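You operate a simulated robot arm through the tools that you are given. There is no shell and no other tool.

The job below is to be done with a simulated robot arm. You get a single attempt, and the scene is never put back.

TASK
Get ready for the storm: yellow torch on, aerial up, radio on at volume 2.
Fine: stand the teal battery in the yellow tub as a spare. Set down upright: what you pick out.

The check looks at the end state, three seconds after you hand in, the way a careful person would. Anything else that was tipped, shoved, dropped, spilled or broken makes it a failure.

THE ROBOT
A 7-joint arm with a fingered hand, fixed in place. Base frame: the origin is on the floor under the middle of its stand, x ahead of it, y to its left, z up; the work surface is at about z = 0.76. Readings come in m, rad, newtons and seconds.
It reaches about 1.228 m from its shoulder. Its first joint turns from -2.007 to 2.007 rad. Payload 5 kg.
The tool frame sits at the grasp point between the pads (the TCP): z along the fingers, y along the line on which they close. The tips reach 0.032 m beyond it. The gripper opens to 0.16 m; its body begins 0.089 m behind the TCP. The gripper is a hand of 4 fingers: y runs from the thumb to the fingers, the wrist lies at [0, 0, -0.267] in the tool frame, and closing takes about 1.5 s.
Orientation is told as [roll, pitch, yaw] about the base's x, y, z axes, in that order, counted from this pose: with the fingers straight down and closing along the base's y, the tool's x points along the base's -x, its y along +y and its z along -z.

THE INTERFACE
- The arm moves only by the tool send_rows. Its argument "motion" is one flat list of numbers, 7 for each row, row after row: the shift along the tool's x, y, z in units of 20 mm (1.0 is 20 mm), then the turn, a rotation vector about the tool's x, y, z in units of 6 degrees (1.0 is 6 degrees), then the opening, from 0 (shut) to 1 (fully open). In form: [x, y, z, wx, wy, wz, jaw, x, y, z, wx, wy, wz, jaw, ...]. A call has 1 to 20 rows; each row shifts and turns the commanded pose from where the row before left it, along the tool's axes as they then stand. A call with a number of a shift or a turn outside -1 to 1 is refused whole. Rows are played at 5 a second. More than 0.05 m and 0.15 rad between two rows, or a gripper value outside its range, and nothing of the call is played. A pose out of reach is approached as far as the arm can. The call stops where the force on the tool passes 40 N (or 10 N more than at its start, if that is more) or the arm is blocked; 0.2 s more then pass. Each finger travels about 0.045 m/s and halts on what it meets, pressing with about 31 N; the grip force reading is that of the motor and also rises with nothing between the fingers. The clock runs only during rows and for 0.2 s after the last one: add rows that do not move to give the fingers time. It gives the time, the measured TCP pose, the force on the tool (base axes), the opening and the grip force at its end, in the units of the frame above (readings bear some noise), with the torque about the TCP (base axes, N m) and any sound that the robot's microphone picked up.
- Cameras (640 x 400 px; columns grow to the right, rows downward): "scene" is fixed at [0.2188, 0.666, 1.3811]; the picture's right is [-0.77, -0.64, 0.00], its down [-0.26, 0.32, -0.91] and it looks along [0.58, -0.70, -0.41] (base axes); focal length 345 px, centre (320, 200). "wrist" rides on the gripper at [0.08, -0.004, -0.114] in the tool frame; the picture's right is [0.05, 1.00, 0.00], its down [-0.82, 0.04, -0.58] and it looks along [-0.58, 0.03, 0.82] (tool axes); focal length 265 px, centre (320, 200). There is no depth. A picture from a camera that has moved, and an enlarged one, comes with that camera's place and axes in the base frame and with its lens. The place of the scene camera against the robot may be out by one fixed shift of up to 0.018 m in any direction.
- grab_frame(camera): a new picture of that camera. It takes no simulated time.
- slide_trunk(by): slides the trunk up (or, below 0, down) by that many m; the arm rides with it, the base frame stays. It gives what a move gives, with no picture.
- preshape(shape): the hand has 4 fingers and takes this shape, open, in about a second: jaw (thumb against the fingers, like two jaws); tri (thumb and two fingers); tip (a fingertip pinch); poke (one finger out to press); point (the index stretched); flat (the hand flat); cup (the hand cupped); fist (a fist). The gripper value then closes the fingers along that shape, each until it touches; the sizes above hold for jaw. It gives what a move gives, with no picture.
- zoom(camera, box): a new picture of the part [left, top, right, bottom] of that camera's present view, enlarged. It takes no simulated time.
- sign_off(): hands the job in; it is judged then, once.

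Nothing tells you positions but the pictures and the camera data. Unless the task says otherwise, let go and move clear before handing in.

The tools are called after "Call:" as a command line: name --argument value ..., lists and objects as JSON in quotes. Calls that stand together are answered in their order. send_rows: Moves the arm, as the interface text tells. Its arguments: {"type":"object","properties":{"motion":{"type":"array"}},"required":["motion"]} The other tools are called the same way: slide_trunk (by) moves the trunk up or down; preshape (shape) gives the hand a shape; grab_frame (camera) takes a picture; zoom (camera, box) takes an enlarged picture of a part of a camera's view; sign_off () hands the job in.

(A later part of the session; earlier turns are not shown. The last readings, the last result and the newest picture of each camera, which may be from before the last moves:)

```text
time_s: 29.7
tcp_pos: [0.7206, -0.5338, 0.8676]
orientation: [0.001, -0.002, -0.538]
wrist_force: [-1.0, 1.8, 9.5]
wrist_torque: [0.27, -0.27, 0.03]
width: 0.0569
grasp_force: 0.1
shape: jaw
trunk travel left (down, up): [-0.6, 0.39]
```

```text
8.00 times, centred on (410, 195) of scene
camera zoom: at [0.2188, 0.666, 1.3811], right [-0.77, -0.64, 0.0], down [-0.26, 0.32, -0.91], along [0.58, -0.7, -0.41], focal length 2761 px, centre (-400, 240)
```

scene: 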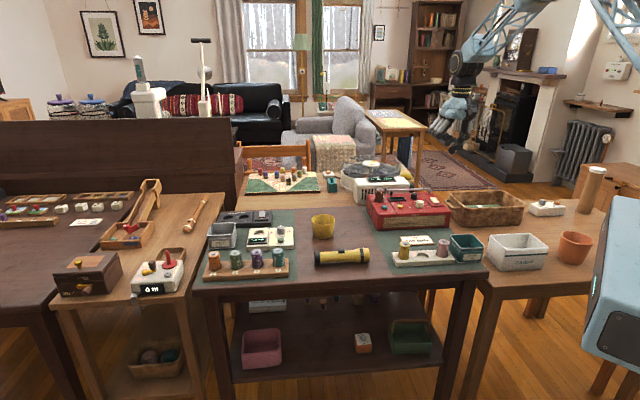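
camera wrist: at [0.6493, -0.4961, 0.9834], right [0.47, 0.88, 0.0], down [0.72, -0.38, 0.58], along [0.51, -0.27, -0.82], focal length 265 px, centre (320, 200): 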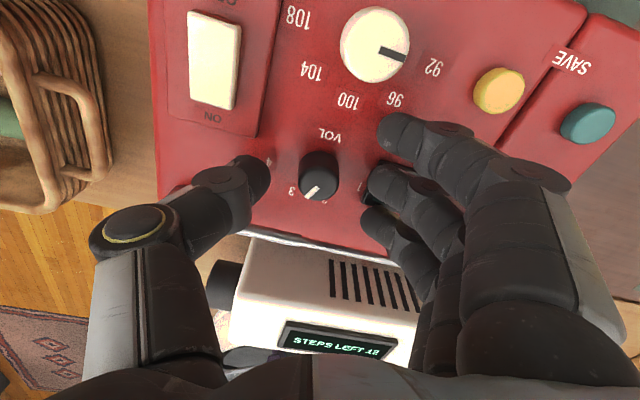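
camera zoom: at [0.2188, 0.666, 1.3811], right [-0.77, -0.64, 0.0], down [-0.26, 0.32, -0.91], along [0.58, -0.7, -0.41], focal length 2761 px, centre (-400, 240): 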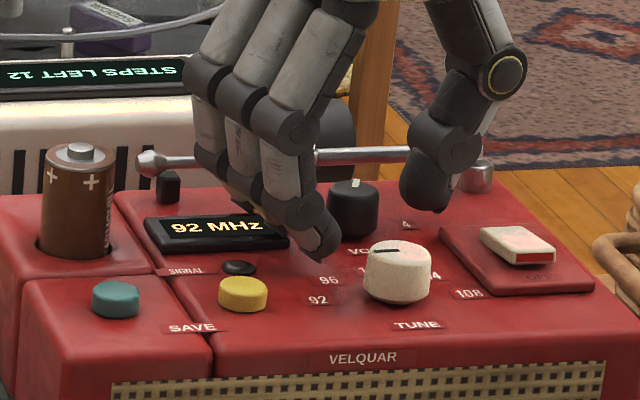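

A finger touched the display bezel (about 8 mm above the panel). I'll lift 3 mm, narrow the opening so the fingers clear the bezel, and then go down a little more.

Call:
send_rows --motion '[0, 0, -0.15, 0, 0, 0, 0.35, 0, 0, 0, 0, 0, 0, 0.22, 0, 0, 0, 0, 0, 0, 0.22, 0, 0, 0, 0, 0, 0, 0.22, 0, 0, 0, 0, 0, 0, 0.22]'

Call:
zoom --camera "wrist" --box '[240, 100, 440, 260]'

Call:
zoom --camera "scene" --box '[380, 170, 440, 220]'

```text
time_s: 30.9
tcp_pos: [0.7201, -0.5334, 0.8713]
orientation: [0.001, 0.001, -0.537]
wrist_force: [0.3, 0.0, -0.3]
wrist_torque: [-0.02, 0.01, -0.01]
width: 0.0355
grasp_force: 0.1
shape: jaw
trunk travel left (down, up): [-0.6, 0.39]
```

```text
2.50 times, centred on (340, 180) of wrist
camera zoom: at [0.6491, -0.4962, 0.9852], right [0.47, 0.88, 0.0], down [0.72, -0.38, 0.58], along [0.51, -0.27, -0.82], focal length 664 px, centre (270, 250)
```

zoom: 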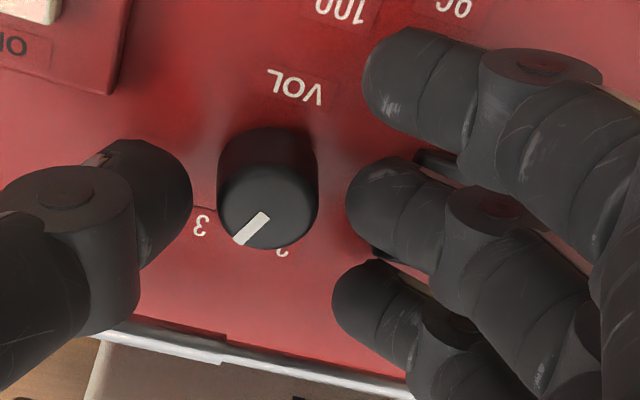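

```text
8.00 times, centred on (410, 195) of scene
camera zoom: at [0.2188, 0.666, 1.3811], right [-0.77, -0.64, 0.0], down [-0.26, 0.32, -0.91], along [0.58, -0.7, -0.41], focal length 2761 px, centre (-400, 240)
```

zoom: 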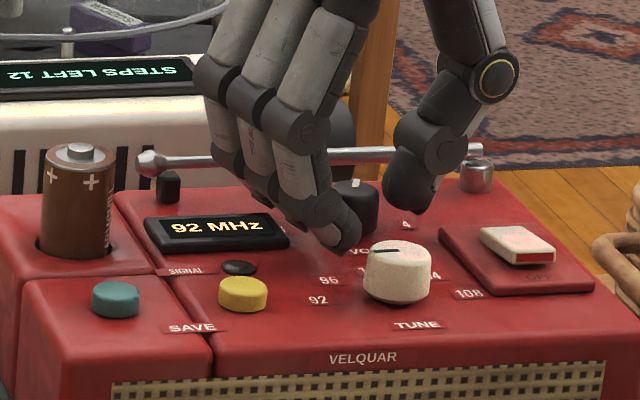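

The knob is centred between thumb and middle finger. Descending another 6 mm.

Call:
send_rows --motion '[0, 0, 0.15, 0, 0, 0, 0.22, 0, 0, 0.15, 0, 0, 0, 0.22]'

```text
time_s: 31.5
tcp_pos: [0.7189, -0.5342, 0.8659]
orientation: [-0.001, -0.001, -0.536]
wrist_force: [0.2, -1.3, 4.4]
wrist_torque: [0.0, -0.16, -0.01]
width: 0.0355
grasp_force: 0.1
shape: jaw
trunk travel left (down, up): [-0.6, 0.39]
```

Light contact of the ring finger; the overlap on the knob is about 8 mm. I'll lift 1 mm and close on the knob.

Call:
send_rows --motion '[0, 0, -0.05, 0, 0, 0, 0.22, 0, 0, 0, 0, 0, 0, 0.1, 0, 0, 0, 0, 0, 0, 0.0, 0, 0, 0, 0, 0, 0, 0, 0, 0, 0, 0, 0, 0, 0]'

Call:
zoom --camera "wrist" --box '[240, 100, 440, 260]'

Call:
zoom --camera "scene" --box '[380, 170, 440, 220]'

```text
time_s: 32.7
tcp_pos: [0.7165, -0.5364, 0.8646]
orientation: [-0.002, 0.001, -0.539]
wrist_force: [-4.5, -7.2, -2.7]
wrist_torque: [0.03, 0.02, -0.01]
width: 0.0067
grasp_force: 30.9
shape: jaw
trunk travel left (down, up): [-0.6, 0.39]
```

```text
2.50 times, centred on (340, 180) of wrist
camera zoom: at [0.6472, -0.4986, 0.9796], right [0.47, 0.88, 0.0], down [0.72, -0.38, 0.58], along [0.51, -0.27, -0.82], focal length 664 px, centre (270, 250)
```

zoom: 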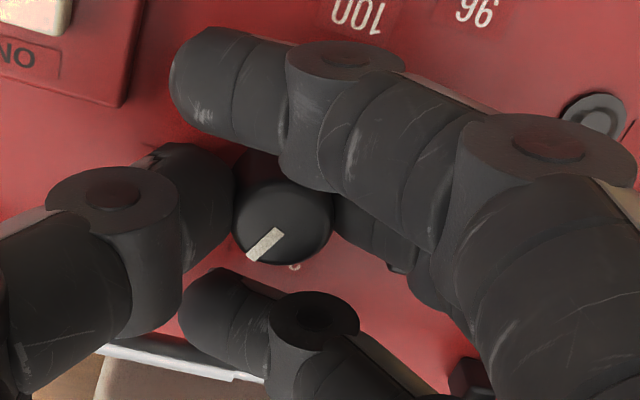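

```text
8.00 times, centred on (410, 195) of scene
camera zoom: at [0.2188, 0.666, 1.3811], right [-0.77, -0.64, 0.0], down [-0.26, 0.32, -0.91], along [0.58, -0.7, -0.41], focal length 2761 px, centre (-400, 240)
```

zoom: 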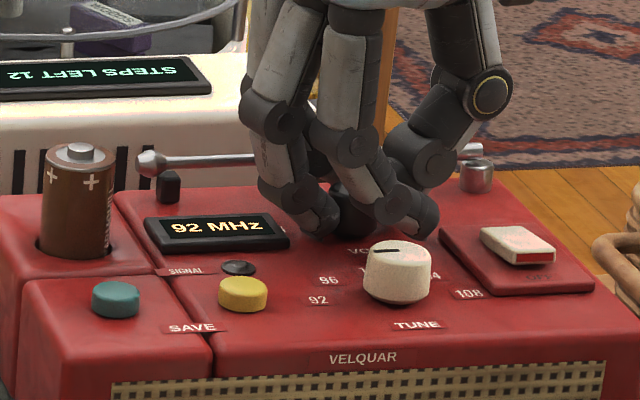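

The knob is gripped between thumb and middle finger. Turning counterclockwise about half the way first, to check that it follows.

Call:
send_rows --motion '[0, -0.02, 0, 0, 0, -0.8, 0, 0, -0.02, 0, 0, 0, -0.8, 0, 0, -0.02, 0, 0, 0, -0.8, 0, 0, -0.02, 0, 0, 0, -0.8, 0, 0, -0.02, 0, 0, 0, -0.8, 0]'

Call:
zoom --camera "wrist" --box '[240, 100, 440, 260]'

Call:
zoom --camera "scene" --box '[380, 170, 440, 220]'

```text
time_s: 33.9
tcp_pos: [0.7193, -0.5381, 0.8659]
orientation: [0.001, 0.001, -0.118]
wrist_force: [-6.2, -10.8, -5.3]
wrist_torque: [-0.1, 0.08, 0.02]
width: 0.0068
grasp_force: 30.5
shape: jaw
trunk travel left (down, up): [-0.6, 0.39]
```

```text
2.50 times, centred on (340, 180) of wrist
camera zoom: at [0.6389, -0.5319, 0.9797], right [0.07, 1.0, 0.0], down [0.81, -0.05, 0.58], along [0.58, -0.04, -0.82], focal length 664 px, centre (270, 250)
```

zoom: 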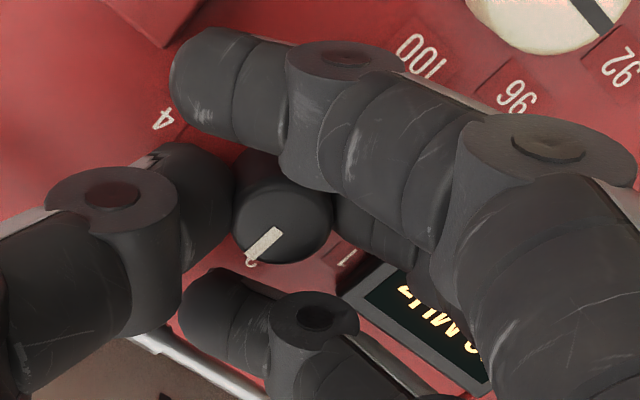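

```text
8.00 times, centred on (410, 195) of scene
camera zoom: at [0.2188, 0.666, 1.3811], right [-0.77, -0.64, 0.0], down [-0.26, 0.32, -0.91], along [0.58, -0.7, -0.41], focal length 2761 px, centre (-400, 240)
```

zoom: 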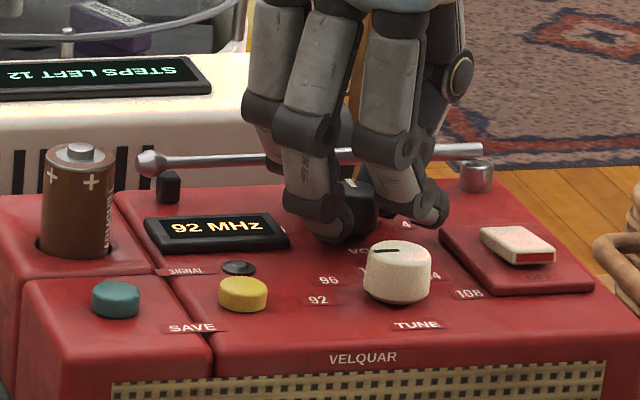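

The knob follows the hand without slipping; "2" is now close to the pointer. Turning the remaining ~26°.

Call:
send_rows --motion '[0, -0.02, 0, 0, 0, -0.87, 0, 0, -0.02, 0, 0, 0, -0.87, 0, 0, -0.02, 0, 0, 0, -0.87, 0, 0, -0.02, 0, 0, 0, -0.87, 0, 0, -0.02, 0, 0, 0, -0.87, 0]'

Call:
zoom --camera "wrist" --box '[240, 100, 440, 260]'

Call:
zoom --camera "scene" --box '[380, 170, 440, 220]'

```text
time_s: 35.1
tcp_pos: [0.7202, -0.5376, 0.8657]
orientation: [0.0, 0.001, 0.338]
wrist_force: [2.4, -10.9, -4.1]
wrist_torque: [-0.05, -0.01, -0.01]
width: 0.0067
grasp_force: 31.4
shape: jaw
trunk travel left (down, up): [-0.6, 0.39]
```

```text
2.50 times, centred on (340, 180) of wrist
camera zoom: at [0.6458, -0.5687, 0.9796], right [-0.38, 0.92, 0.0], down [0.76, 0.31, 0.58], along [0.53, 0.22, -0.82], focal length 664 px, centre (270, 250)
```

zoom: 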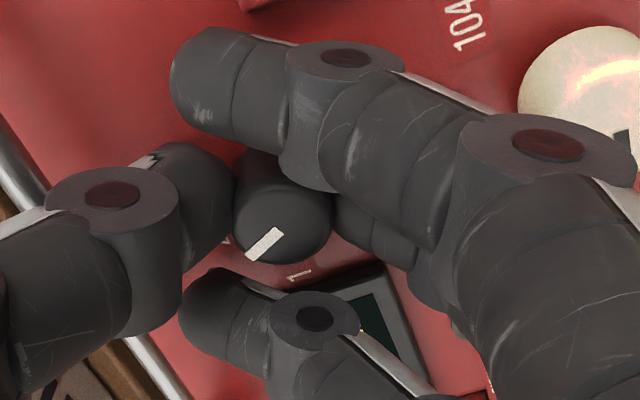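

```text
8.00 times, centred on (410, 195) of scene
camera zoom: at [0.2188, 0.666, 1.3811], right [-0.77, -0.64, 0.0], down [-0.26, 0.32, -0.91], along [0.58, -0.7, -0.41], focal length 2761 px, centre (-400, 240)
```

zoom: 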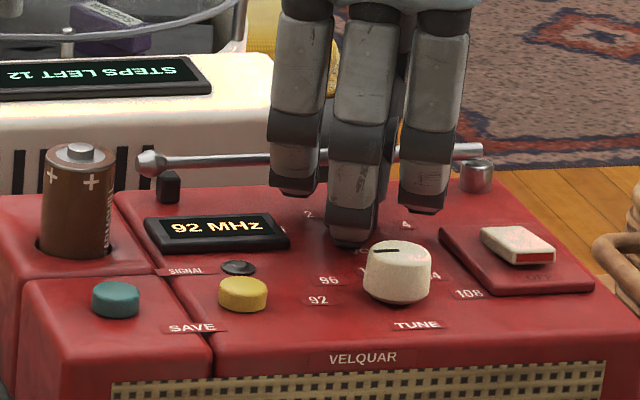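

The pointer now aims at "2". I'll open just enough to clear, and rise straight up to check.

Call:
send_rows --motion '[0, 0, 0, 0, 0, 0, 0.22, 0, 0, 0, 0, 0, 0, 0.22, 0, 0, 0, 0, 0, 0, 0.22, 0, 0, 0, 0, 0, 0, 0.22, 0, 0, -0.3, 0, 0, 0, 0.22, 0, 0, -0.6, 0, 0, 0, 0.22, 0, 0, -1, 0, 0, 0, 0.22, 0, 0, -1, 0, 0, 0, 0.22, 0, 0, -1, 0, 0, 0, 0.22, 0, 0, -1, 0, 0, 0, 0.22]'

Call:
grab_frame --camera "wrist"

Call:
zoom --camera "scene" --box '[380, 170, 440, 220]'

```text
time_s: 37.3
tcp_pos: [0.7183, -0.5388, 0.9622]
orientation: [-0.001, 0.0, 0.336]
wrist_force: [0.0, -0.1, 0.0]
wrist_torque: [-0.02, 0.0, 0.0]
width: 0.0348
grasp_force: 0.2
shape: jaw
trunk travel left (down, up): [-0.6, 0.39]
```

```text
taken
camera wrist: at [0.645, -0.5688, 1.0778], right [-0.38, 0.93, 0.0], down [0.76, 0.31, 0.58], along [0.53, 0.22, -0.82], focal length 265 px, centre (320, 200)
```

wrist: 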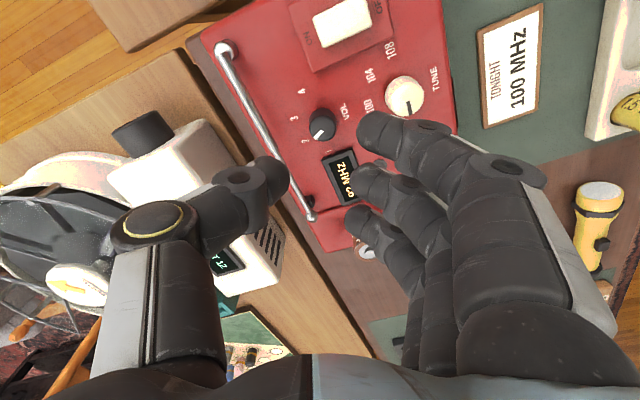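

```text
8.00 times, centred on (410, 195) of scene
camera zoom: at [0.2188, 0.666, 1.3811], right [-0.77, -0.64, 0.0], down [-0.26, 0.32, -0.91], along [0.58, -0.7, -0.41], focal length 2761 px, centre (-400, 240)
```

zoom: 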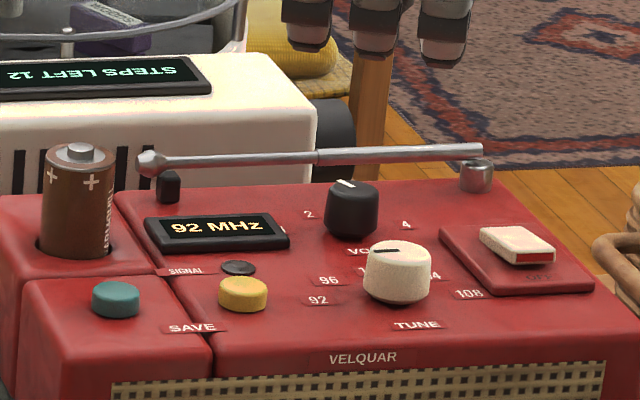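

Call:
zoom --camera "wrist" --box '[270, 80, 370, 160]'

```text
5.00 times, centred on (320, 120) of wrist
camera zoom: at [0.645, -0.5688, 1.0778], right [-0.38, 0.93, 0.0], down [0.76, 0.31, 0.58], along [0.53, 0.22, -0.82], focal length 1327 px, centre (320, 600)
```

zoom: 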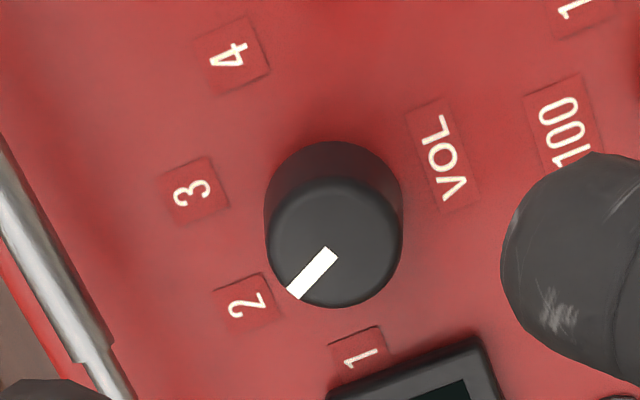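

The pointer is right at "2". Next the aerial: its rod runs along the back edge from the hinge (near the switch) to a ball tip. I'll rise, turn back to the radio's alignment, take the tip shape and position above the rod.

Call:
send_rows --motion '[0, 0, -1, 0, 0, 0, 0.22, 0, 0, -1, 0, 0, 0, 0.22, 0, 0, 0, 0, 0, -0.83, 0.22, 0, 0, 0, 0, 0, -0.83, 0.22, 0, 0, 0, 0, 0, -0.83, 0.22, 0, 0, 0, 0, 0, -0.83, 0.22, 0, 0, 0, 0, 0, -0.84, 0.22, -0.8, -0.8, 0, 0, 0, 0, 0.22, -0.8, -0.8, 0, 0, 0, 0, 0.22, -0.7, -0.65, 0, 0, 0, 0, 0.22]'

Call:
preshape --shape "tip"

Call:
grab_frame --camera "wrist"

Call:
zoom --camera "scene" --box '[340, 110, 460, 230]'

```text
time_s: 39.5
tcp_pos: [0.7834, -0.539, 1.0038]
orientation: [-0.001, -0.001, 0.771]
wrist_force: [0.1, -0.3, 0.6]
wrist_torque: [-0.01, 0.01, 0.05]
width: 0.0349
grasp_force: 0.0
shape: jaw
trunk travel left (down, up): [-0.6, 0.39]
```

```text
time_s: 40.4
tcp_pos: [0.784, -0.5391, 1.0037]
orientation: [0.001, 0.0, 0.771]
wrist_force: [0.2, 0.1, 0.0]
wrist_torque: [0.02, -0.01, -0.02]
width: 0.1602
grasp_force: 0.1
shape: tip
trunk travel left (down, up): [-0.6, 0.39]
```

```text
taken
camera wrist: at [0.7293, -0.5973, 1.1183], right [-0.73, 0.68, 0.0], down [0.55, 0.6, 0.58], along [0.39, 0.42, -0.82], focal length 265 px, centre (320, 200)
```

wrist: 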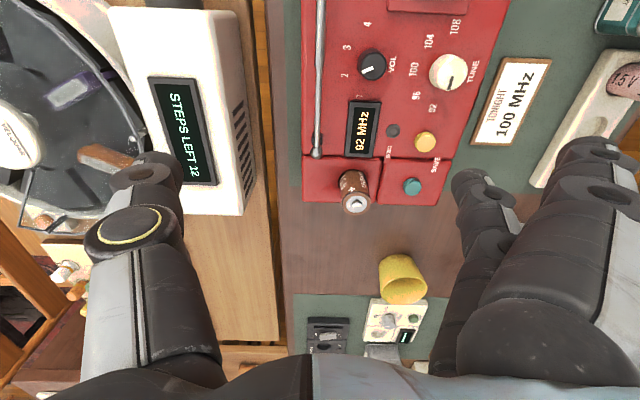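

```text
3.33 times, centred on (400, 170) of scene
camera zoom: at [0.2188, 0.666, 1.3811], right [-0.77, -0.64, 0.0], down [-0.26, 0.32, -0.91], along [0.58, -0.7, -0.41], focal length 1151 px, centre (53, 300)
```

zoom: 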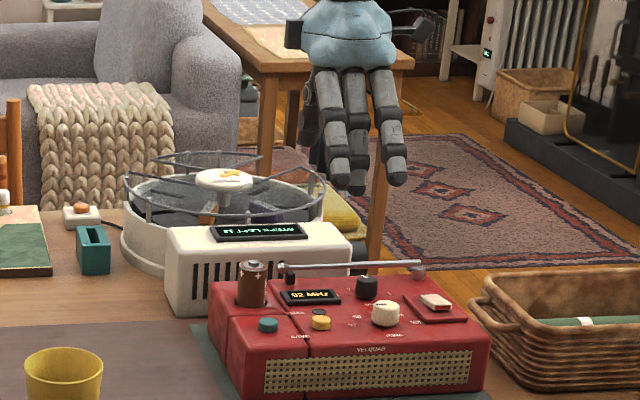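

The rod is within 3 mm of the tool's centre line. Narrowing the pinch to 3 cm and descending to just above the rod.

Call:
send_rows --motion '[0, -0.1, 0, 0, 0, 0, 0.19, 0, 0, 0, 0, 0, 0, 0.19, 0, 0, 0, 0, 0, 0, 0.19, 0, 0, 0, 0, 0, 0, 0.19, 0, 0, 0, 0, 0, 0, 0.19, 0, 0, 0, 0, 0, 0, 0.19, 0, 0, 0, 0, 0, 0, 0.19, 0, 0, 0, 0, 0, 0, 0.19, 0, 0, 1, 0, 0, 0, 0.19, 0, 0, 1, 0, 0, 0, 0.19, 0, 0, 1, 0, 0, 0, 0.19, 0, 0, 1, 0, 0, 0, 0.19, 0, 0, 0.8, 0, 0, 0, 0.19]'

Call:
grab_frame --camera "wrist"

Call:
zoom --camera "scene" --box '[360, 140, 440, 220]'

```text
time_s: 43.2
tcp_pos: [0.7848, -0.5399, 0.9074]
orientation: [0.0, 0.0, 0.771]
wrist_force: [-0.5, -0.7, -0.2]
wrist_torque: [-0.01, 0.0, 0.01]
width: 0.0311
grasp_force: 0.0
shape: tip
trunk travel left (down, up): [-0.6, 0.39]
```

```text
taken
camera wrist: at [0.7308, -0.5987, 1.0216], right [-0.73, 0.68, 0.0], down [0.55, 0.6, 0.58], along [0.39, 0.42, -0.82], focal length 265 px, centre (320, 200)
```

wrist: 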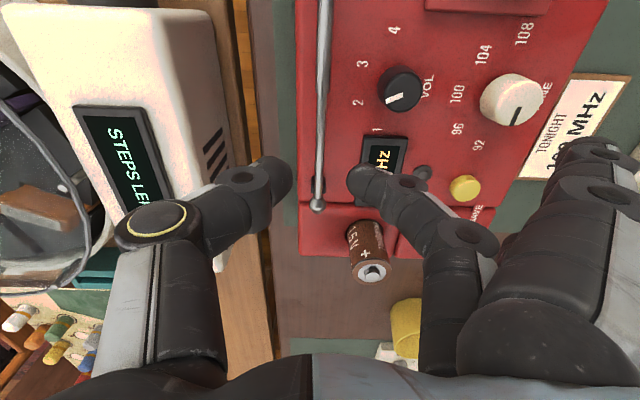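

```text
5.00 times, centred on (400, 180) of scene
camera zoom: at [0.2188, 0.666, 1.3811], right [-0.77, -0.64, 0.0], down [-0.26, 0.32, -0.91], along [0.58, -0.7, -0.41], focal length 1726 px, centre (-80, 300)
```

zoom: 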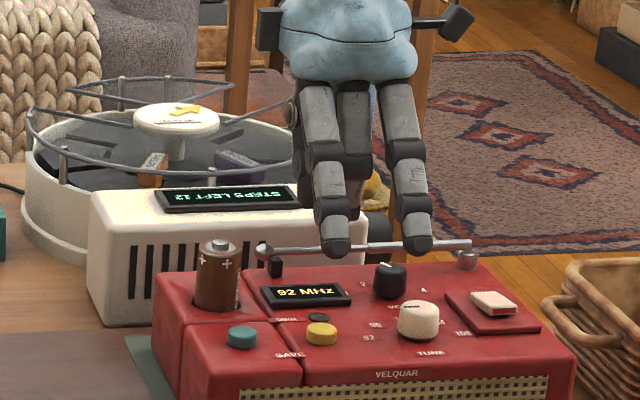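

Thumb and middle finger straddle the rod; the two idle fingers will come down between knobs with margin. Descending 35 mm in small steps.

Call:
send_rows --motion '[0, 0, 0.5, 0, 0, 0, 0.19, 0, 0, 0.5, 0, 0, 0, 0.19, 0, 0, 0.4, 0, 0, 0, 0.19, 0, 0, 0.3, 0, 0, 0, 0.19]'

Call:
zoom --camera "wrist" --box '[220, 80, 420, 220]'

Call:
zoom --camera "scene" --box '[370, 160, 440, 220]'

```text
time_s: 44.2
tcp_pos: [0.7858, -0.5404, 0.8745]
orientation: [0.0, 0.001, 0.773]
wrist_force: [0.1, -0.2, 0.0]
wrist_torque: [-0.01, 0.0, 0.02]
width: 0.0309
grasp_force: 0.1
shape: tip
trunk travel left (down, up): [-0.6, 0.39]
```

```text
2.86 times, centred on (320, 150) of wrist
camera zoom: at [0.7308, -0.5989, 0.9883], right [-0.73, 0.68, 0.0], down [0.55, 0.6, 0.58], along [0.39, 0.42, -0.82], focal length 758 px, centre (320, 343)
```

zoom: 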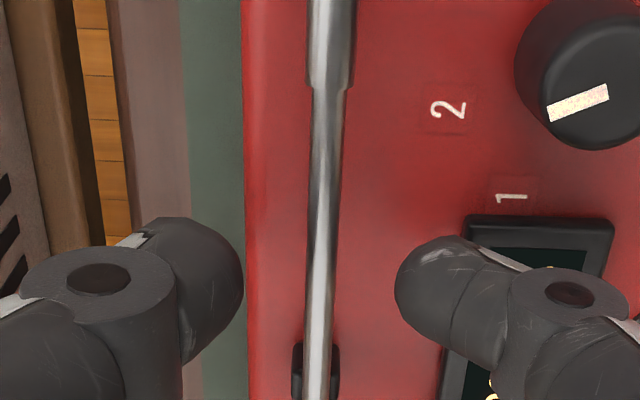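

```text
6.67 times, centred on (405, 190) of scene
camera zoom: at [0.2188, 0.666, 1.3811], right [-0.77, -0.64, 0.0], down [-0.26, 0.32, -0.91], along [0.58, -0.7, -0.41], focal length 2301 px, centre (-247, 267)
```

zoom: 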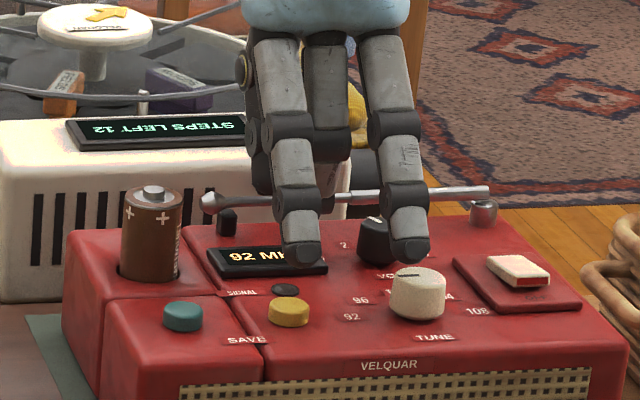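

The rod is centred between the pads with no contact force. Lowering 4 mm more and closing on it.

Call:
send_rows --motion '[0, 0, 0.2, 0, 0, 0, 0.19, 0, 0, 0, 0, 0, 0, 0.1, 0, 0, 0, 0, 0, 0, 0.0, 0, 0, 0, 0, 0, 0, 0, 0, 0, 0, 0, 0, 0, 0, 0, 0, 0, 0, 0, 0, 0]'

Call:
zoom --camera "wrist" --box '[220, 80, 420, 220]'

Call:
zoom --camera "scene" --box '[370, 160, 440, 220]'

```text
time_s: 45.6
tcp_pos: [0.7852, -0.5404, 0.8702]
orientation: [0.0, 0.0, 0.773]
wrist_force: [0.6, -0.5, -0.8]
wrist_torque: [0.02, 0.04, 0.01]
width: 0.0055
grasp_force: 31.2
shape: tip
trunk travel left (down, up): [-0.6, 0.39]
```

```text
2.86 times, centred on (320, 150) of wrist
camera zoom: at [0.7305, -0.5988, 0.9845], right [-0.73, 0.68, 0.0], down [0.55, 0.6, 0.58], along [0.39, 0.42, -0.82], focal length 758 px, centre (320, 343)
```

zoom: 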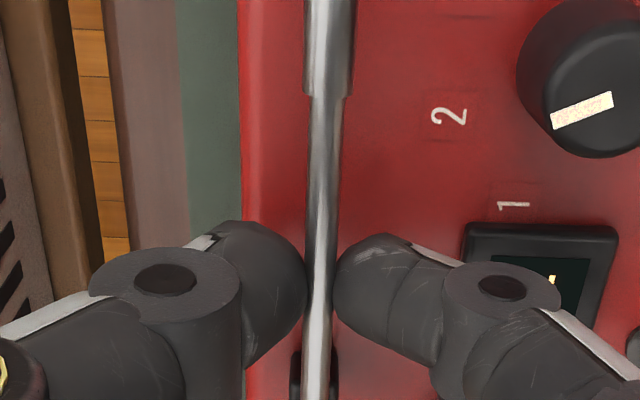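

```text
6.67 times, centred on (405, 190) of scene
camera zoom: at [0.2188, 0.666, 1.3811], right [-0.77, -0.64, 0.0], down [-0.26, 0.32, -0.91], along [0.58, -0.7, -0.41], focal length 2301 px, centre (-247, 267)
```

zoom: 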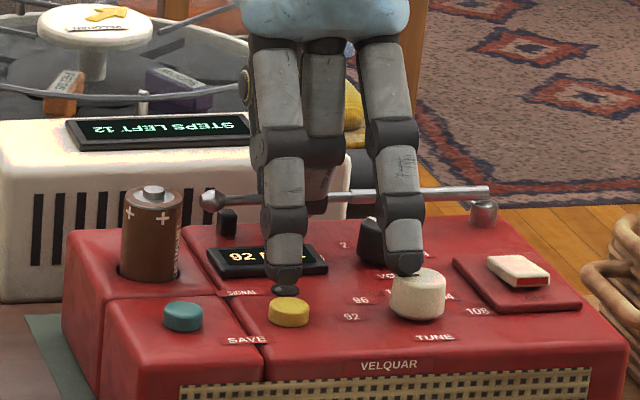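

The rod is held firmly (5.5 mm wide). I'll start lifting along an arc about the hinge, first 24°, then check.

Call:
send_rows --motion '[0.063, 0, -0.896, 0, 0, 0, 0, 0.187, 0, -0.878, 0, 0, 0, 0, 0.307, 0, -0.844, 0, 0, 0, 0]'

Call:
zoom --camera "scene" --box '[360, 120, 440, 220]'

Call:
zoom --camera "wrist" --box '[220, 0, 420, 220]'

```text
time_s: 46.4
tcp_pos: [0.7772, -0.5466, 0.922]
orientation: [0.0, 0.0, 0.771]
wrist_force: [1.7, -2.7, -2.0]
wrist_torque: [0.08, -0.18, -0.03]
width: 0.0055
grasp_force: 31.1
shape: tip
trunk travel left (down, up): [-0.6, 0.39]
```

```text
4.00 times, centred on (400, 170) of scene
camera zoom: at [0.2188, 0.666, 1.3811], right [-0.77, -0.64, 0.0], down [-0.26, 0.32, -0.91], along [0.58, -0.7, -0.41], focal length 1381 px, centre (0, 320)
```

zoom: 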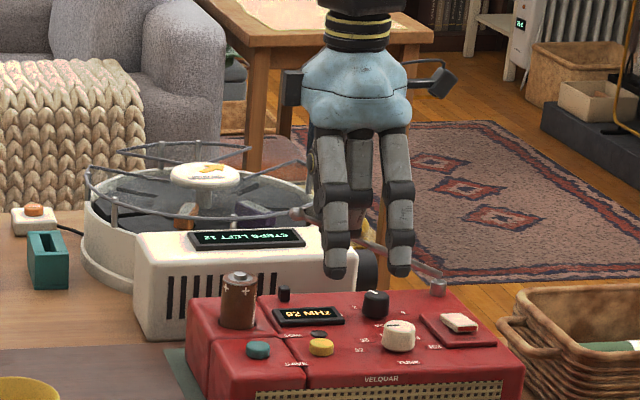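

```text
1.82 times, centred on (320, 110) of wrist
camera zoom: at [0.7224, -0.6067, 1.036], right [-0.73, 0.68, 0.0], down [0.56, 0.6, 0.58], along [0.39, 0.42, -0.82], focal length 483 px, centre (320, 364)
```

zoom: 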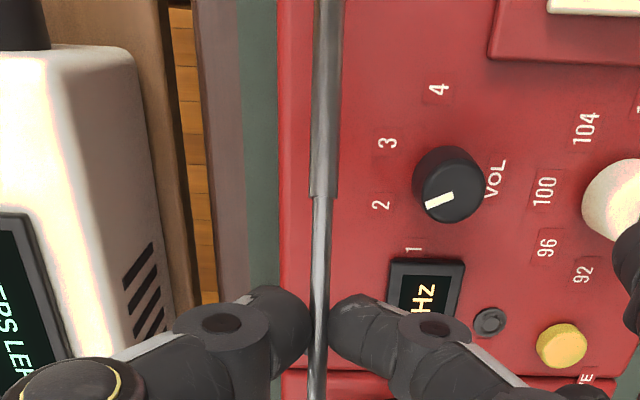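

The rod is rising smoothly with small forces. Continuing the arc.

Call:
send_rows --motion '[0.422, 0, -0.793, 0, 0, 0, 0, 0.528, 0, -0.726, 0, 0, 0, 0, 0.624, 0, -0.646, 0, 0, 0, 0, 0.708, 0, -0.553, 0, 0, 0, 0]'

Call:
zoom --camera "scene" --box '[360, 110, 460, 220]'

Call:
zoom --camera "wrist" --box '[220, 0, 420, 220]'

```text
time_s: 47.4
tcp_pos: [0.7449, -0.5801, 0.9758]
orientation: [0.001, 0.0, 0.772]
wrist_force: [0.6, -5.8, -7.2]
wrist_torque: [0.07, -0.11, -0.02]
width: 0.0046
grasp_force: 30.8
shape: tip
trunk travel left (down, up): [-0.6, 0.39]
```

```text
3.64 times, centred on (410, 165) of scene
camera zoom: at [0.2188, 0.666, 1.3811], right [-0.77, -0.64, 0.0], down [-0.26, 0.32, -0.91], along [0.58, -0.7, -0.41], focal length 1255 px, centre (-7, 327)
```

zoom: 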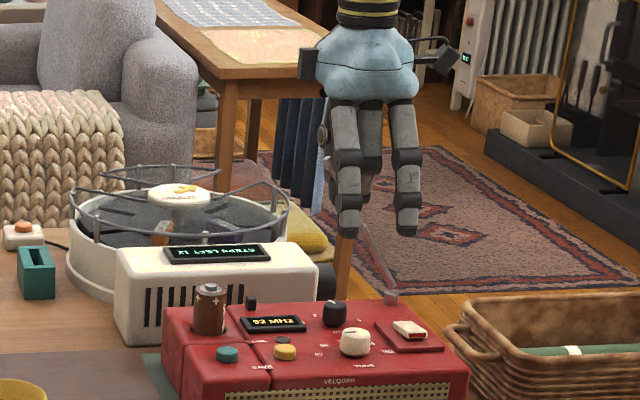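

```text
1.82 times, centred on (320, 110) of wrist
camera zoom: at [0.6895, -0.6394, 1.09], right [-0.73, 0.68, 0.0], down [0.56, 0.6, 0.58], along [0.39, 0.42, -0.82], focal length 483 px, centre (320, 364)
```

zoom: 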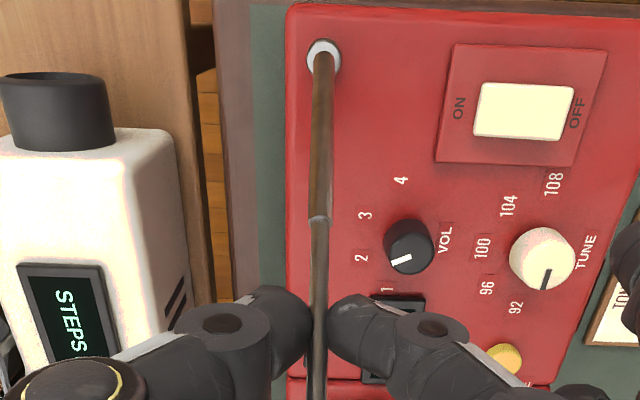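

At about 57° now, with a little pull inward, so I'll use a slightly smaller radius for the last part up to vertical.

Call:
send_rows --motion '[0.74, 0, -0.39, 0, 0, 0, 0, 0.79, 0, -0.27, 0, 0, 0, 0, 0.825, 0, -0.14, 0, 0, 0, 0, 0.845, 0, -0.02, 0, 0, 0, 0]'

Call:
zoom --camera "scene" --box '[360, 100, 460, 220]'

Call:
grab_frame --camera "wrist"

```text
time_s: 48.4
tcp_pos: [0.7, -0.6233, 0.9935]
orientation: [-0.002, 0.0, 0.772]
wrist_force: [2.9, -2.1, 2.7]
wrist_torque: [0.16, -0.24, -0.04]
width: 0.005
grasp_force: 30.8
shape: tip
trunk travel left (down, up): [-0.6, 0.39]
```

```text
3.33 times, centred on (410, 160) of scene
camera zoom: at [0.2188, 0.666, 1.3811], right [-0.77, -0.64, 0.0], down [-0.26, 0.32, -0.91], along [0.58, -0.7, -0.41], focal length 1151 px, centre (20, 333)
```

zoom: 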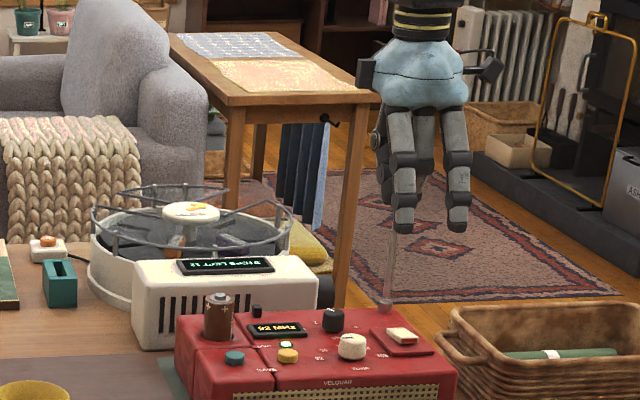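

```text
taken
camera wrist: at [0.6449, -0.6833, 1.1087], right [-0.73, 0.68, 0.0], down [0.55, 0.6, 0.58], along [0.39, 0.42, -0.82], focal length 265 px, centre (320, 200)
```

wrist: 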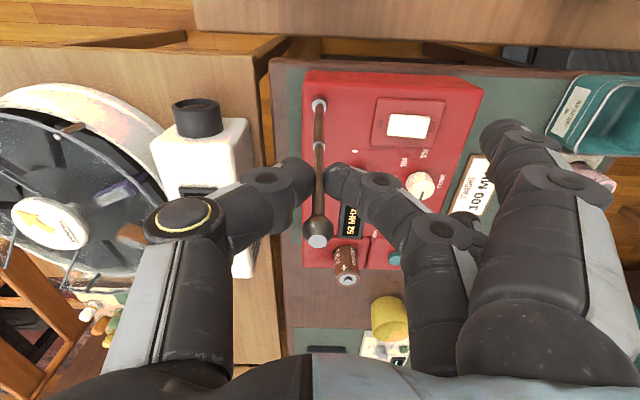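

The aerial is practically vertical in both views (and the signal lamp lit). I'll open the pinch slightly and see whether it stays up.

Call:
send_rows --motion '[0, 0, 0, 0, 0, 0, 0.1, 0, 0, 0, 0, 0, 0, 0.2, 0, 0, 0, 0, 0, 0, 0.28, 0, 0, 0, 0, 0, 0, 0.28, 0, 0, 0, 0, 0, 0, 0.28]'

Call:
zoom --camera "scene" --box '[380, 120, 450, 210]'

Call:
grab_frame --camera "wrist"

```text
time_s: 49.6
tcp_pos: [0.6979, -0.6247, 0.9936]
orientation: [0.001, 0.0, 0.771]
wrist_force: [-0.4, -0.1, 0.8]
wrist_torque: [-0.01, 0.0, -0.01]
width: 0.0445
grasp_force: 0.1
shape: tip
trunk travel left (down, up): [-0.6, 0.39]
```

```text
4.44 times, centred on (415, 165) of scene
camera zoom: at [0.2188, 0.666, 1.3811], right [-0.77, -0.64, 0.0], down [-0.26, 0.32, -0.91], along [0.58, -0.7, -0.41], focal length 1534 px, centre (-102, 356)
```

zoom: 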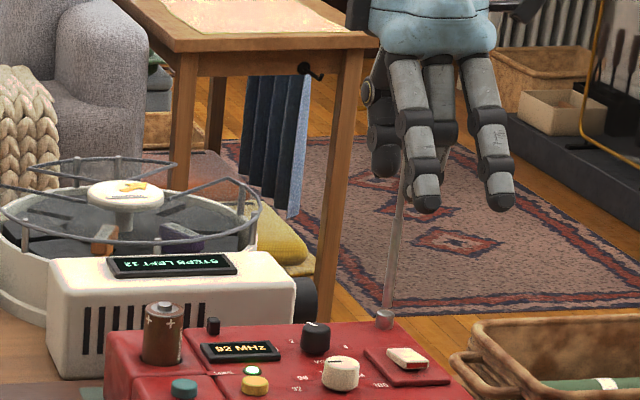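

```text
taken
camera wrist: at [0.6442, -0.6833, 1.1077], right [-0.73, 0.68, 0.0], down [0.55, 0.6, 0.58], along [0.39, 0.42, -0.82], focal length 265 px, centre (320, 200)
```

wrist: 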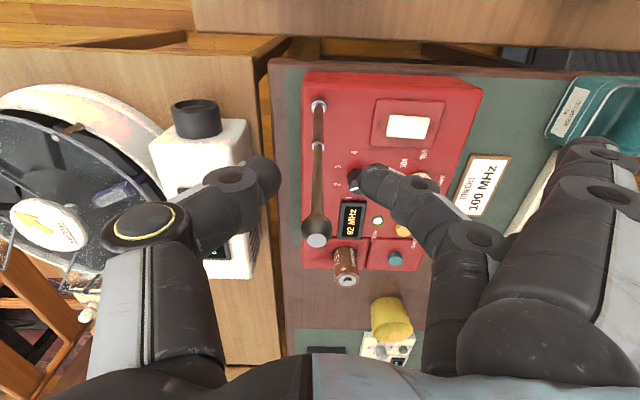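

The aerial stays up and the signal lamp is green. I'll rise straight off it, then travel over to the torch.

Call:
send_rows --motion '[0, 0, -1, 0, 0, 0, 0.28, 0, 0, -1, 0, 0, 0, 0.28, 0, 0, -1, 0, 0, 0, 0.28, 0, 0, -1, 0, 0, 0, 0.28, 0, 0, -1, 0, 0, 0, 0.28, 0, 0, -1, 0, 0, 0, 0.28, 0, 0, -1, 0, 0, 0, 0.28]'

Call:
send_rows --motion '[-0.95, 0.9, 0, 0, 0, 0, 0.28, -0.95, 0.9, 0, 0, 0, 0, 0.28, -0.95, 0.9, 0, 0, 0, 0, 0.28, -0.95, 0.9, 0, 0, 0, 0, 0.28, -0.95, 0.9, 0, 0, 0, 0, 0.28, -0.95, 0.9, 0, 0, 0, 0, 0.28, -0.95, 0.9, 0, 0, 0, 0, 0.28, -0.95, 0.9, 0, 0, 0, 0, 0.28, -0.95, 0.9, 0, 0, 0, 0, 0.28, -0.95, 0.9, 0, 0, 0, 0, 0.28, -0.95, 0.9, 0, 0, 0, 0, 0.28, -0.95, 0.9, 0, 0, 0, 0, 0.28, -0.95, 0.9, 0, 0, 0, 0, 0.28, -0.95, 0.9, 0, 0, 0, 0, 0.28, -0.95, 0.9, 0, 0, 0, 0, 0.28, -0.95, 0.9, 0, 0, 0, 0, 0.28]'

Call:
grab_frame --camera "wrist"

Call:
grab_frame --camera "scene"

```text
time_s: 51.2
tcp_pos: [0.6987, -0.6237, 1.1335]
orientation: [0.0, 0.001, 0.772]
wrist_force: [-0.1, 0.0, -0.7]
wrist_torque: [-0.01, -0.01, 0.02]
width: 0.0443
grasp_force: 0.0
shape: tip
trunk travel left (down, up): [-0.6, 0.39]
```

```text
time_s: 54.6
tcp_pos: [0.7151, -0.2054, 1.1334]
orientation: [-0.001, -0.001, 0.774]
wrist_force: [-0.4, -0.3, 0.2]
wrist_torque: [-0.02, -0.04, 0.03]
width: 0.0442
grasp_force: 0.0
shape: tip
trunk travel left (down, up): [-0.6, 0.39]
```

```text
taken
camera wrist: at [0.6613, -0.2634, 1.2476], right [-0.73, 0.68, 0.0], down [0.56, 0.6, 0.58], along [0.39, 0.42, -0.82], focal length 265 px, centre (320, 200)
```

wrist: 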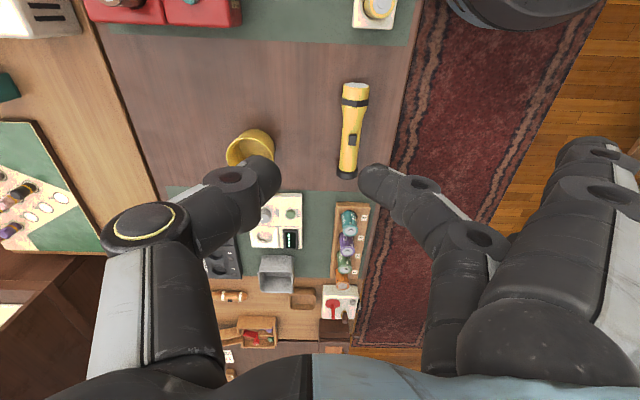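

```text
taken
```

scene: 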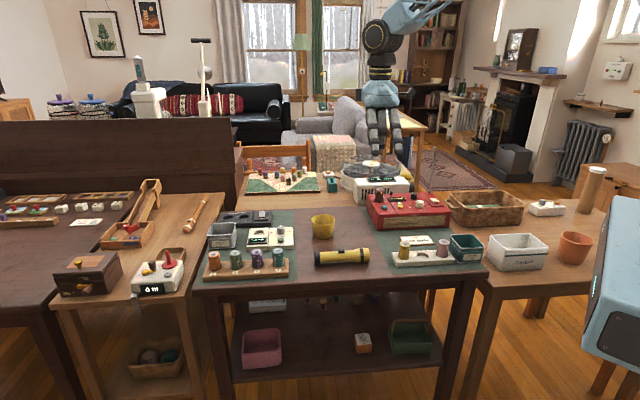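

Call:
zoom --camera "wrist" --box '[310, 70, 400, 190]'

Call:
zoom --camera "scene" --box '[370, 110, 450, 230]'

```text
3.33 times, centred on (355, 130) of wrist
camera zoom: at [0.6613, -0.2634, 1.2476], right [-0.73, 0.68, 0.0], down [0.56, 0.6, 0.58], along [0.39, 0.42, -0.82], focal length 885 px, centre (203, 433)
```

zoom: 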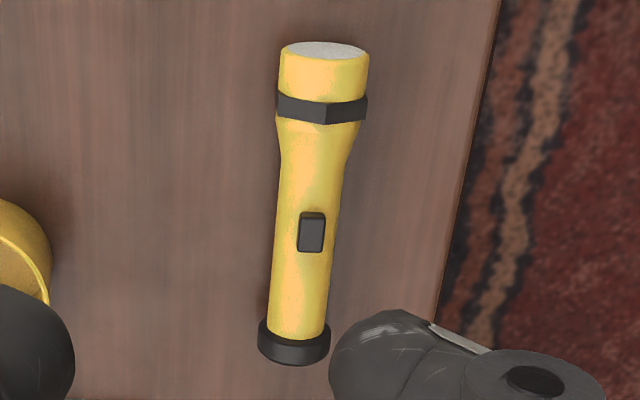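

```text
3.33 times, centred on (410, 170) of scene
camera zoom: at [0.2188, 0.666, 1.3811], right [-0.77, -0.64, 0.0], down [-0.26, 0.32, -0.91], along [0.58, -0.7, -0.41], focal length 1151 px, centre (20, 300)
```

zoom: 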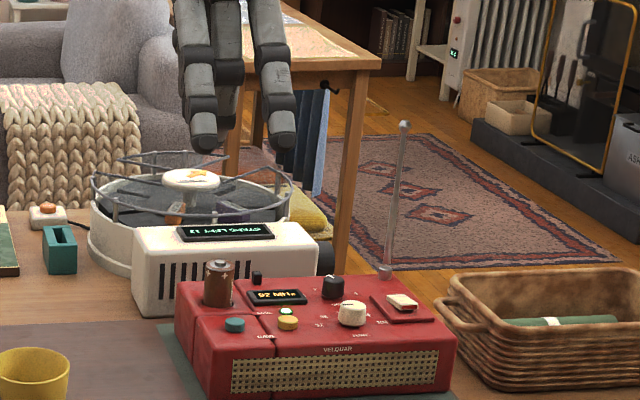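

The aerial stands upright. The torch has a small black switch on top at about (0.743, -0.091). I'll take the poke shape and come over it, stopping well above to check alignment.

Call:
preshape --shape "poke"

Call:
send_rows --motion '[-0.98, 0.55, 0, 0, 0, 0, 1, -0.98, 0.55, 0, 0, 0, 0, 1, -0.98, 0.55, 0, 0, 0, 0, 1, -0.98, 0.55, 0, 0, 0, 0, 1, -0.98, 0.55, 0, 0, 0, 0, 1, 0, 0, 1, 0, 0, 0, 1, 0, 0, 1, 0, 0, 0, 1, 0, 0, 1, 0, 0, 0, 1, 0, 0, 1, 0, 0, 0, 1, 0, 0, 1, 0, 0, 0, 1, 0, 0, 1, 0, 0, 0, 1, 0, 0, 1, 0, 0, 0, 1, 0, 0, 1, 0, 0, 0, 1, 0, 0, 1, 0, 0, 0, 1, 0, 0, 1, 0, 0, 0, 1, 0, 0, 1, 0, 0, 0, 1]'

Call:
grab_frame --camera "wrist"

Call:
zoom --camera "scene" --box '[290, 190, 400, 290]'

```text
time_s: 55.5
tcp_pos: [0.7179, -0.2058, 1.133]
orientation: [0.001, 0.0, 0.771]
wrist_force: [-1.0, 0.3, -0.3]
wrist_torque: [0.01, 0.01, -0.01]
width: 0.0002
grasp_force: 0.0
shape: poke
trunk travel left (down, up): [-0.6, 0.39]
```

```text
time_s: 58.9
tcp_pos: [0.747, -0.098, 0.9136]
orientation: [0.001, 0.0, 0.772]
wrist_force: [-0.8, 0.0, -0.2]
wrist_torque: [0.03, 0.01, -0.03]
width: 0.0
grasp_force: 0.1
shape: poke
trunk travel left (down, up): [-0.6, 0.39]
```

```text
taken
camera wrist: at [0.6927, -0.1565, 1.0274], right [-0.73, 0.68, 0.0], down [0.55, 0.6, 0.58], along [0.39, 0.42, -0.82], focal length 265 px, centre (320, 200)
```

wrist: 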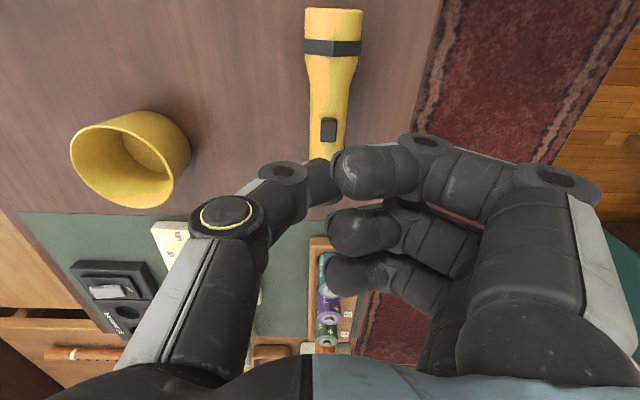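

```text
4.00 times, centred on (345, 240) of scene
camera zoom: at [0.2188, 0.666, 1.3811], right [-0.77, -0.64, 0.0], down [-0.26, 0.32, -0.91], along [0.58, -0.7, -0.41], focal length 1381 px, centre (220, 40)
```

zoom: 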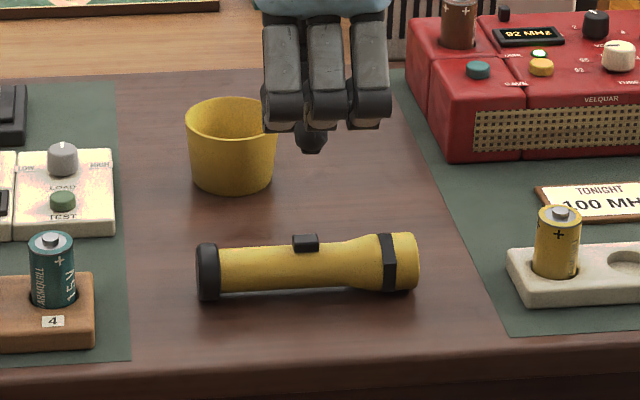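

Tip and switch agree to within a few millimetres in both views. Descending to about 1.5 cm above it.

Call:
send_rows --motion '[-0.1, 0.07, 0.8, 0, 0, 0, 1, 0, 0, 0.8, 0, 0, 0, 1, 0, 0, 0.8, 0, 0, 0, 1, 0, 0, 0.6, 0, 0, 0, 1]'

Call:
zoom --camera "wrist" --box '[250, 60, 410, 220]'

Call:
zoom --camera "scene" --box '[300, 210, 390, 280]'

```text
time_s: 59.9
tcp_pos: [0.7479, -0.0957, 0.8532]
orientation: [0.0, 0.001, 0.772]
wrist_force: [0.3, 0.6, -0.4]
wrist_torque: [0.01, 0.02, -0.02]
width: 0.0001
grasp_force: 0.1
shape: poke
trunk travel left (down, up): [-0.6, 0.39]
```

```text
2.50 times, centred on (330, 140) of wrist
camera zoom: at [0.693, -0.1546, 0.9667], right [-0.73, 0.68, 0.0], down [0.56, 0.6, 0.58], along [0.39, 0.42, -0.82], focal length 664 px, centre (295, 350)
```

zoom: 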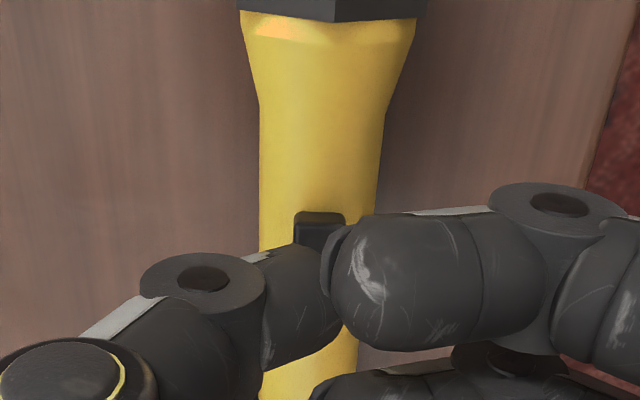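

```text
5.71 times, centred on (345, 245) of scene
camera zoom: at [0.2188, 0.666, 1.3811], right [-0.77, -0.64, 0.0], down [-0.26, 0.32, -0.91], along [0.58, -0.7, -0.41], focal length 1972 px, centre (177, -57)
```

zoom: 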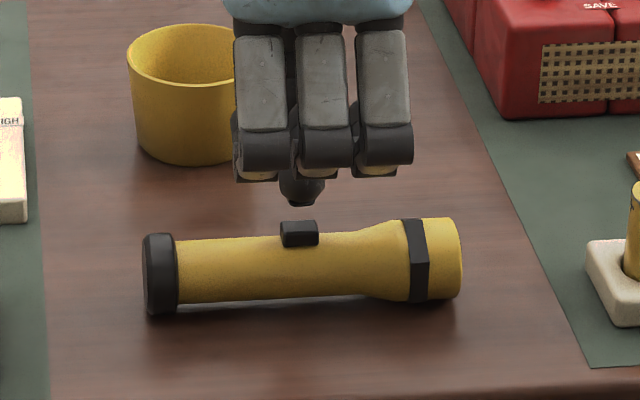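

The tip is right above the switch. Pressing down in small steps.

Call:
send_rows --motion '[0, 0, 0.3, 0, 0, 0, 1, 0, 0, 0.2, 0, 0, 0, 1, 0, 0, 0.15, 0, 0, 0, 1, 0, 0, 0.1, 0, 0, 0, 1]'

Call:
zoom --camera "scene" --box '[300, 210, 390, 280]'

```text
time_s: 60.9
tcp_pos: [0.7486, -0.0961, 0.8411]
orientation: [-0.004, -0.001, 0.771]
wrist_force: [2.4, -2.4, 20.6]
wrist_torque: [-0.05, 0.05, -0.01]
width: 0.0
grasp_force: 0.0
shape: poke
trunk travel left (down, up): [-0.6, 0.39]
```

```text
5.71 times, centred on (345, 245) of scene
camera zoom: at [0.2188, 0.666, 1.3811], right [-0.77, -0.64, 0.0], down [-0.26, 0.32, -0.91], along [0.58, -0.7, -0.41], focal length 1972 px, centre (177, -57)
```

zoom: 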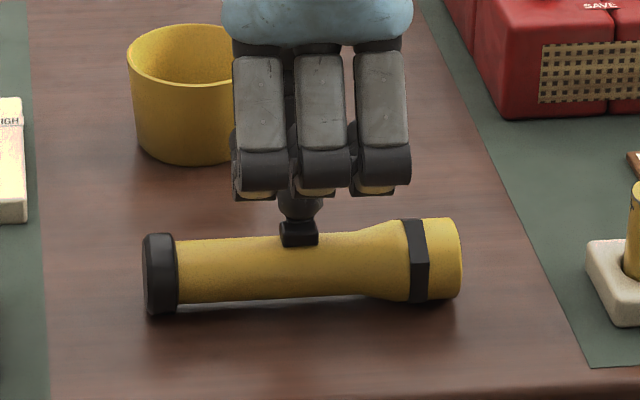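

No click at 20 N, so it is a slide switch rather than a push button. Keeping the pressure, I'll drag it toward the lens end (tool +x).

Call:
send_rows --motion '[0.15, 0, 0, 0, 0, 0, 1, 0.15, 0, 0, 0, 0, 0, 1, 0.15, 0, 0, 0, 0, 0, 1, 0.15, 0, 0, 0, 0, 0, 1]'

Call:
zoom --camera "scene" --box '[300, 210, 390, 280]'

Call:
zoom --camera "wrist" --box '[230, 0, 430, 200]'

```text
time_s: 61.9
tcp_pos: [0.7395, -0.1028, 0.838]
orientation: [-0.001, -0.002, 0.773]
wrist_force: [6.8, -1.3, 30.8]
wrist_torque: [0.04, 0.07, -0.02]
width: 0.0002
grasp_force: 0.0
shape: poke
trunk travel left (down, up): [-0.6, 0.39]
```

```text
5.71 times, centred on (345, 245) of scene
camera zoom: at [0.2188, 0.666, 1.3811], right [-0.77, -0.64, 0.0], down [-0.26, 0.32, -0.91], along [0.58, -0.7, -0.41], focal length 1972 px, centre (177, -57)
```

zoom: 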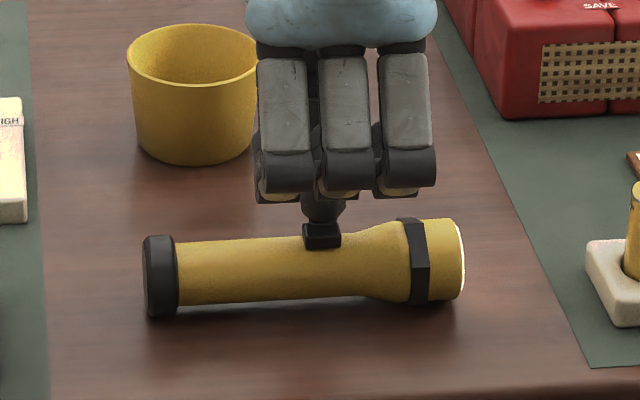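

```text
2.00 times, centred on (330, 100) of wrist
camera zoom: at [0.6841, -0.1622, 0.954], right [-0.73, 0.68, 0.0], down [0.55, 0.6, 0.58], along [0.39, 0.42, -0.82], focal length 531 px, centre (300, 400)
```

zoom: 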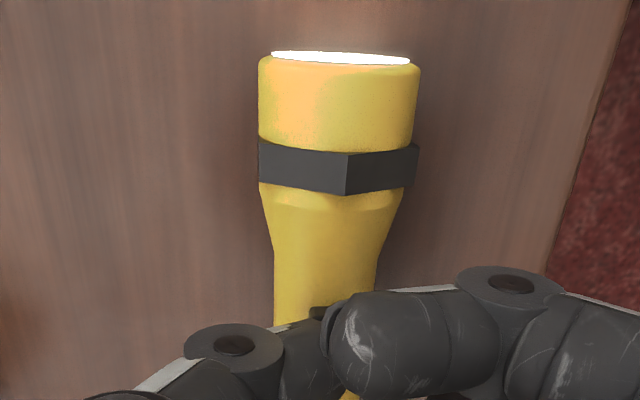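

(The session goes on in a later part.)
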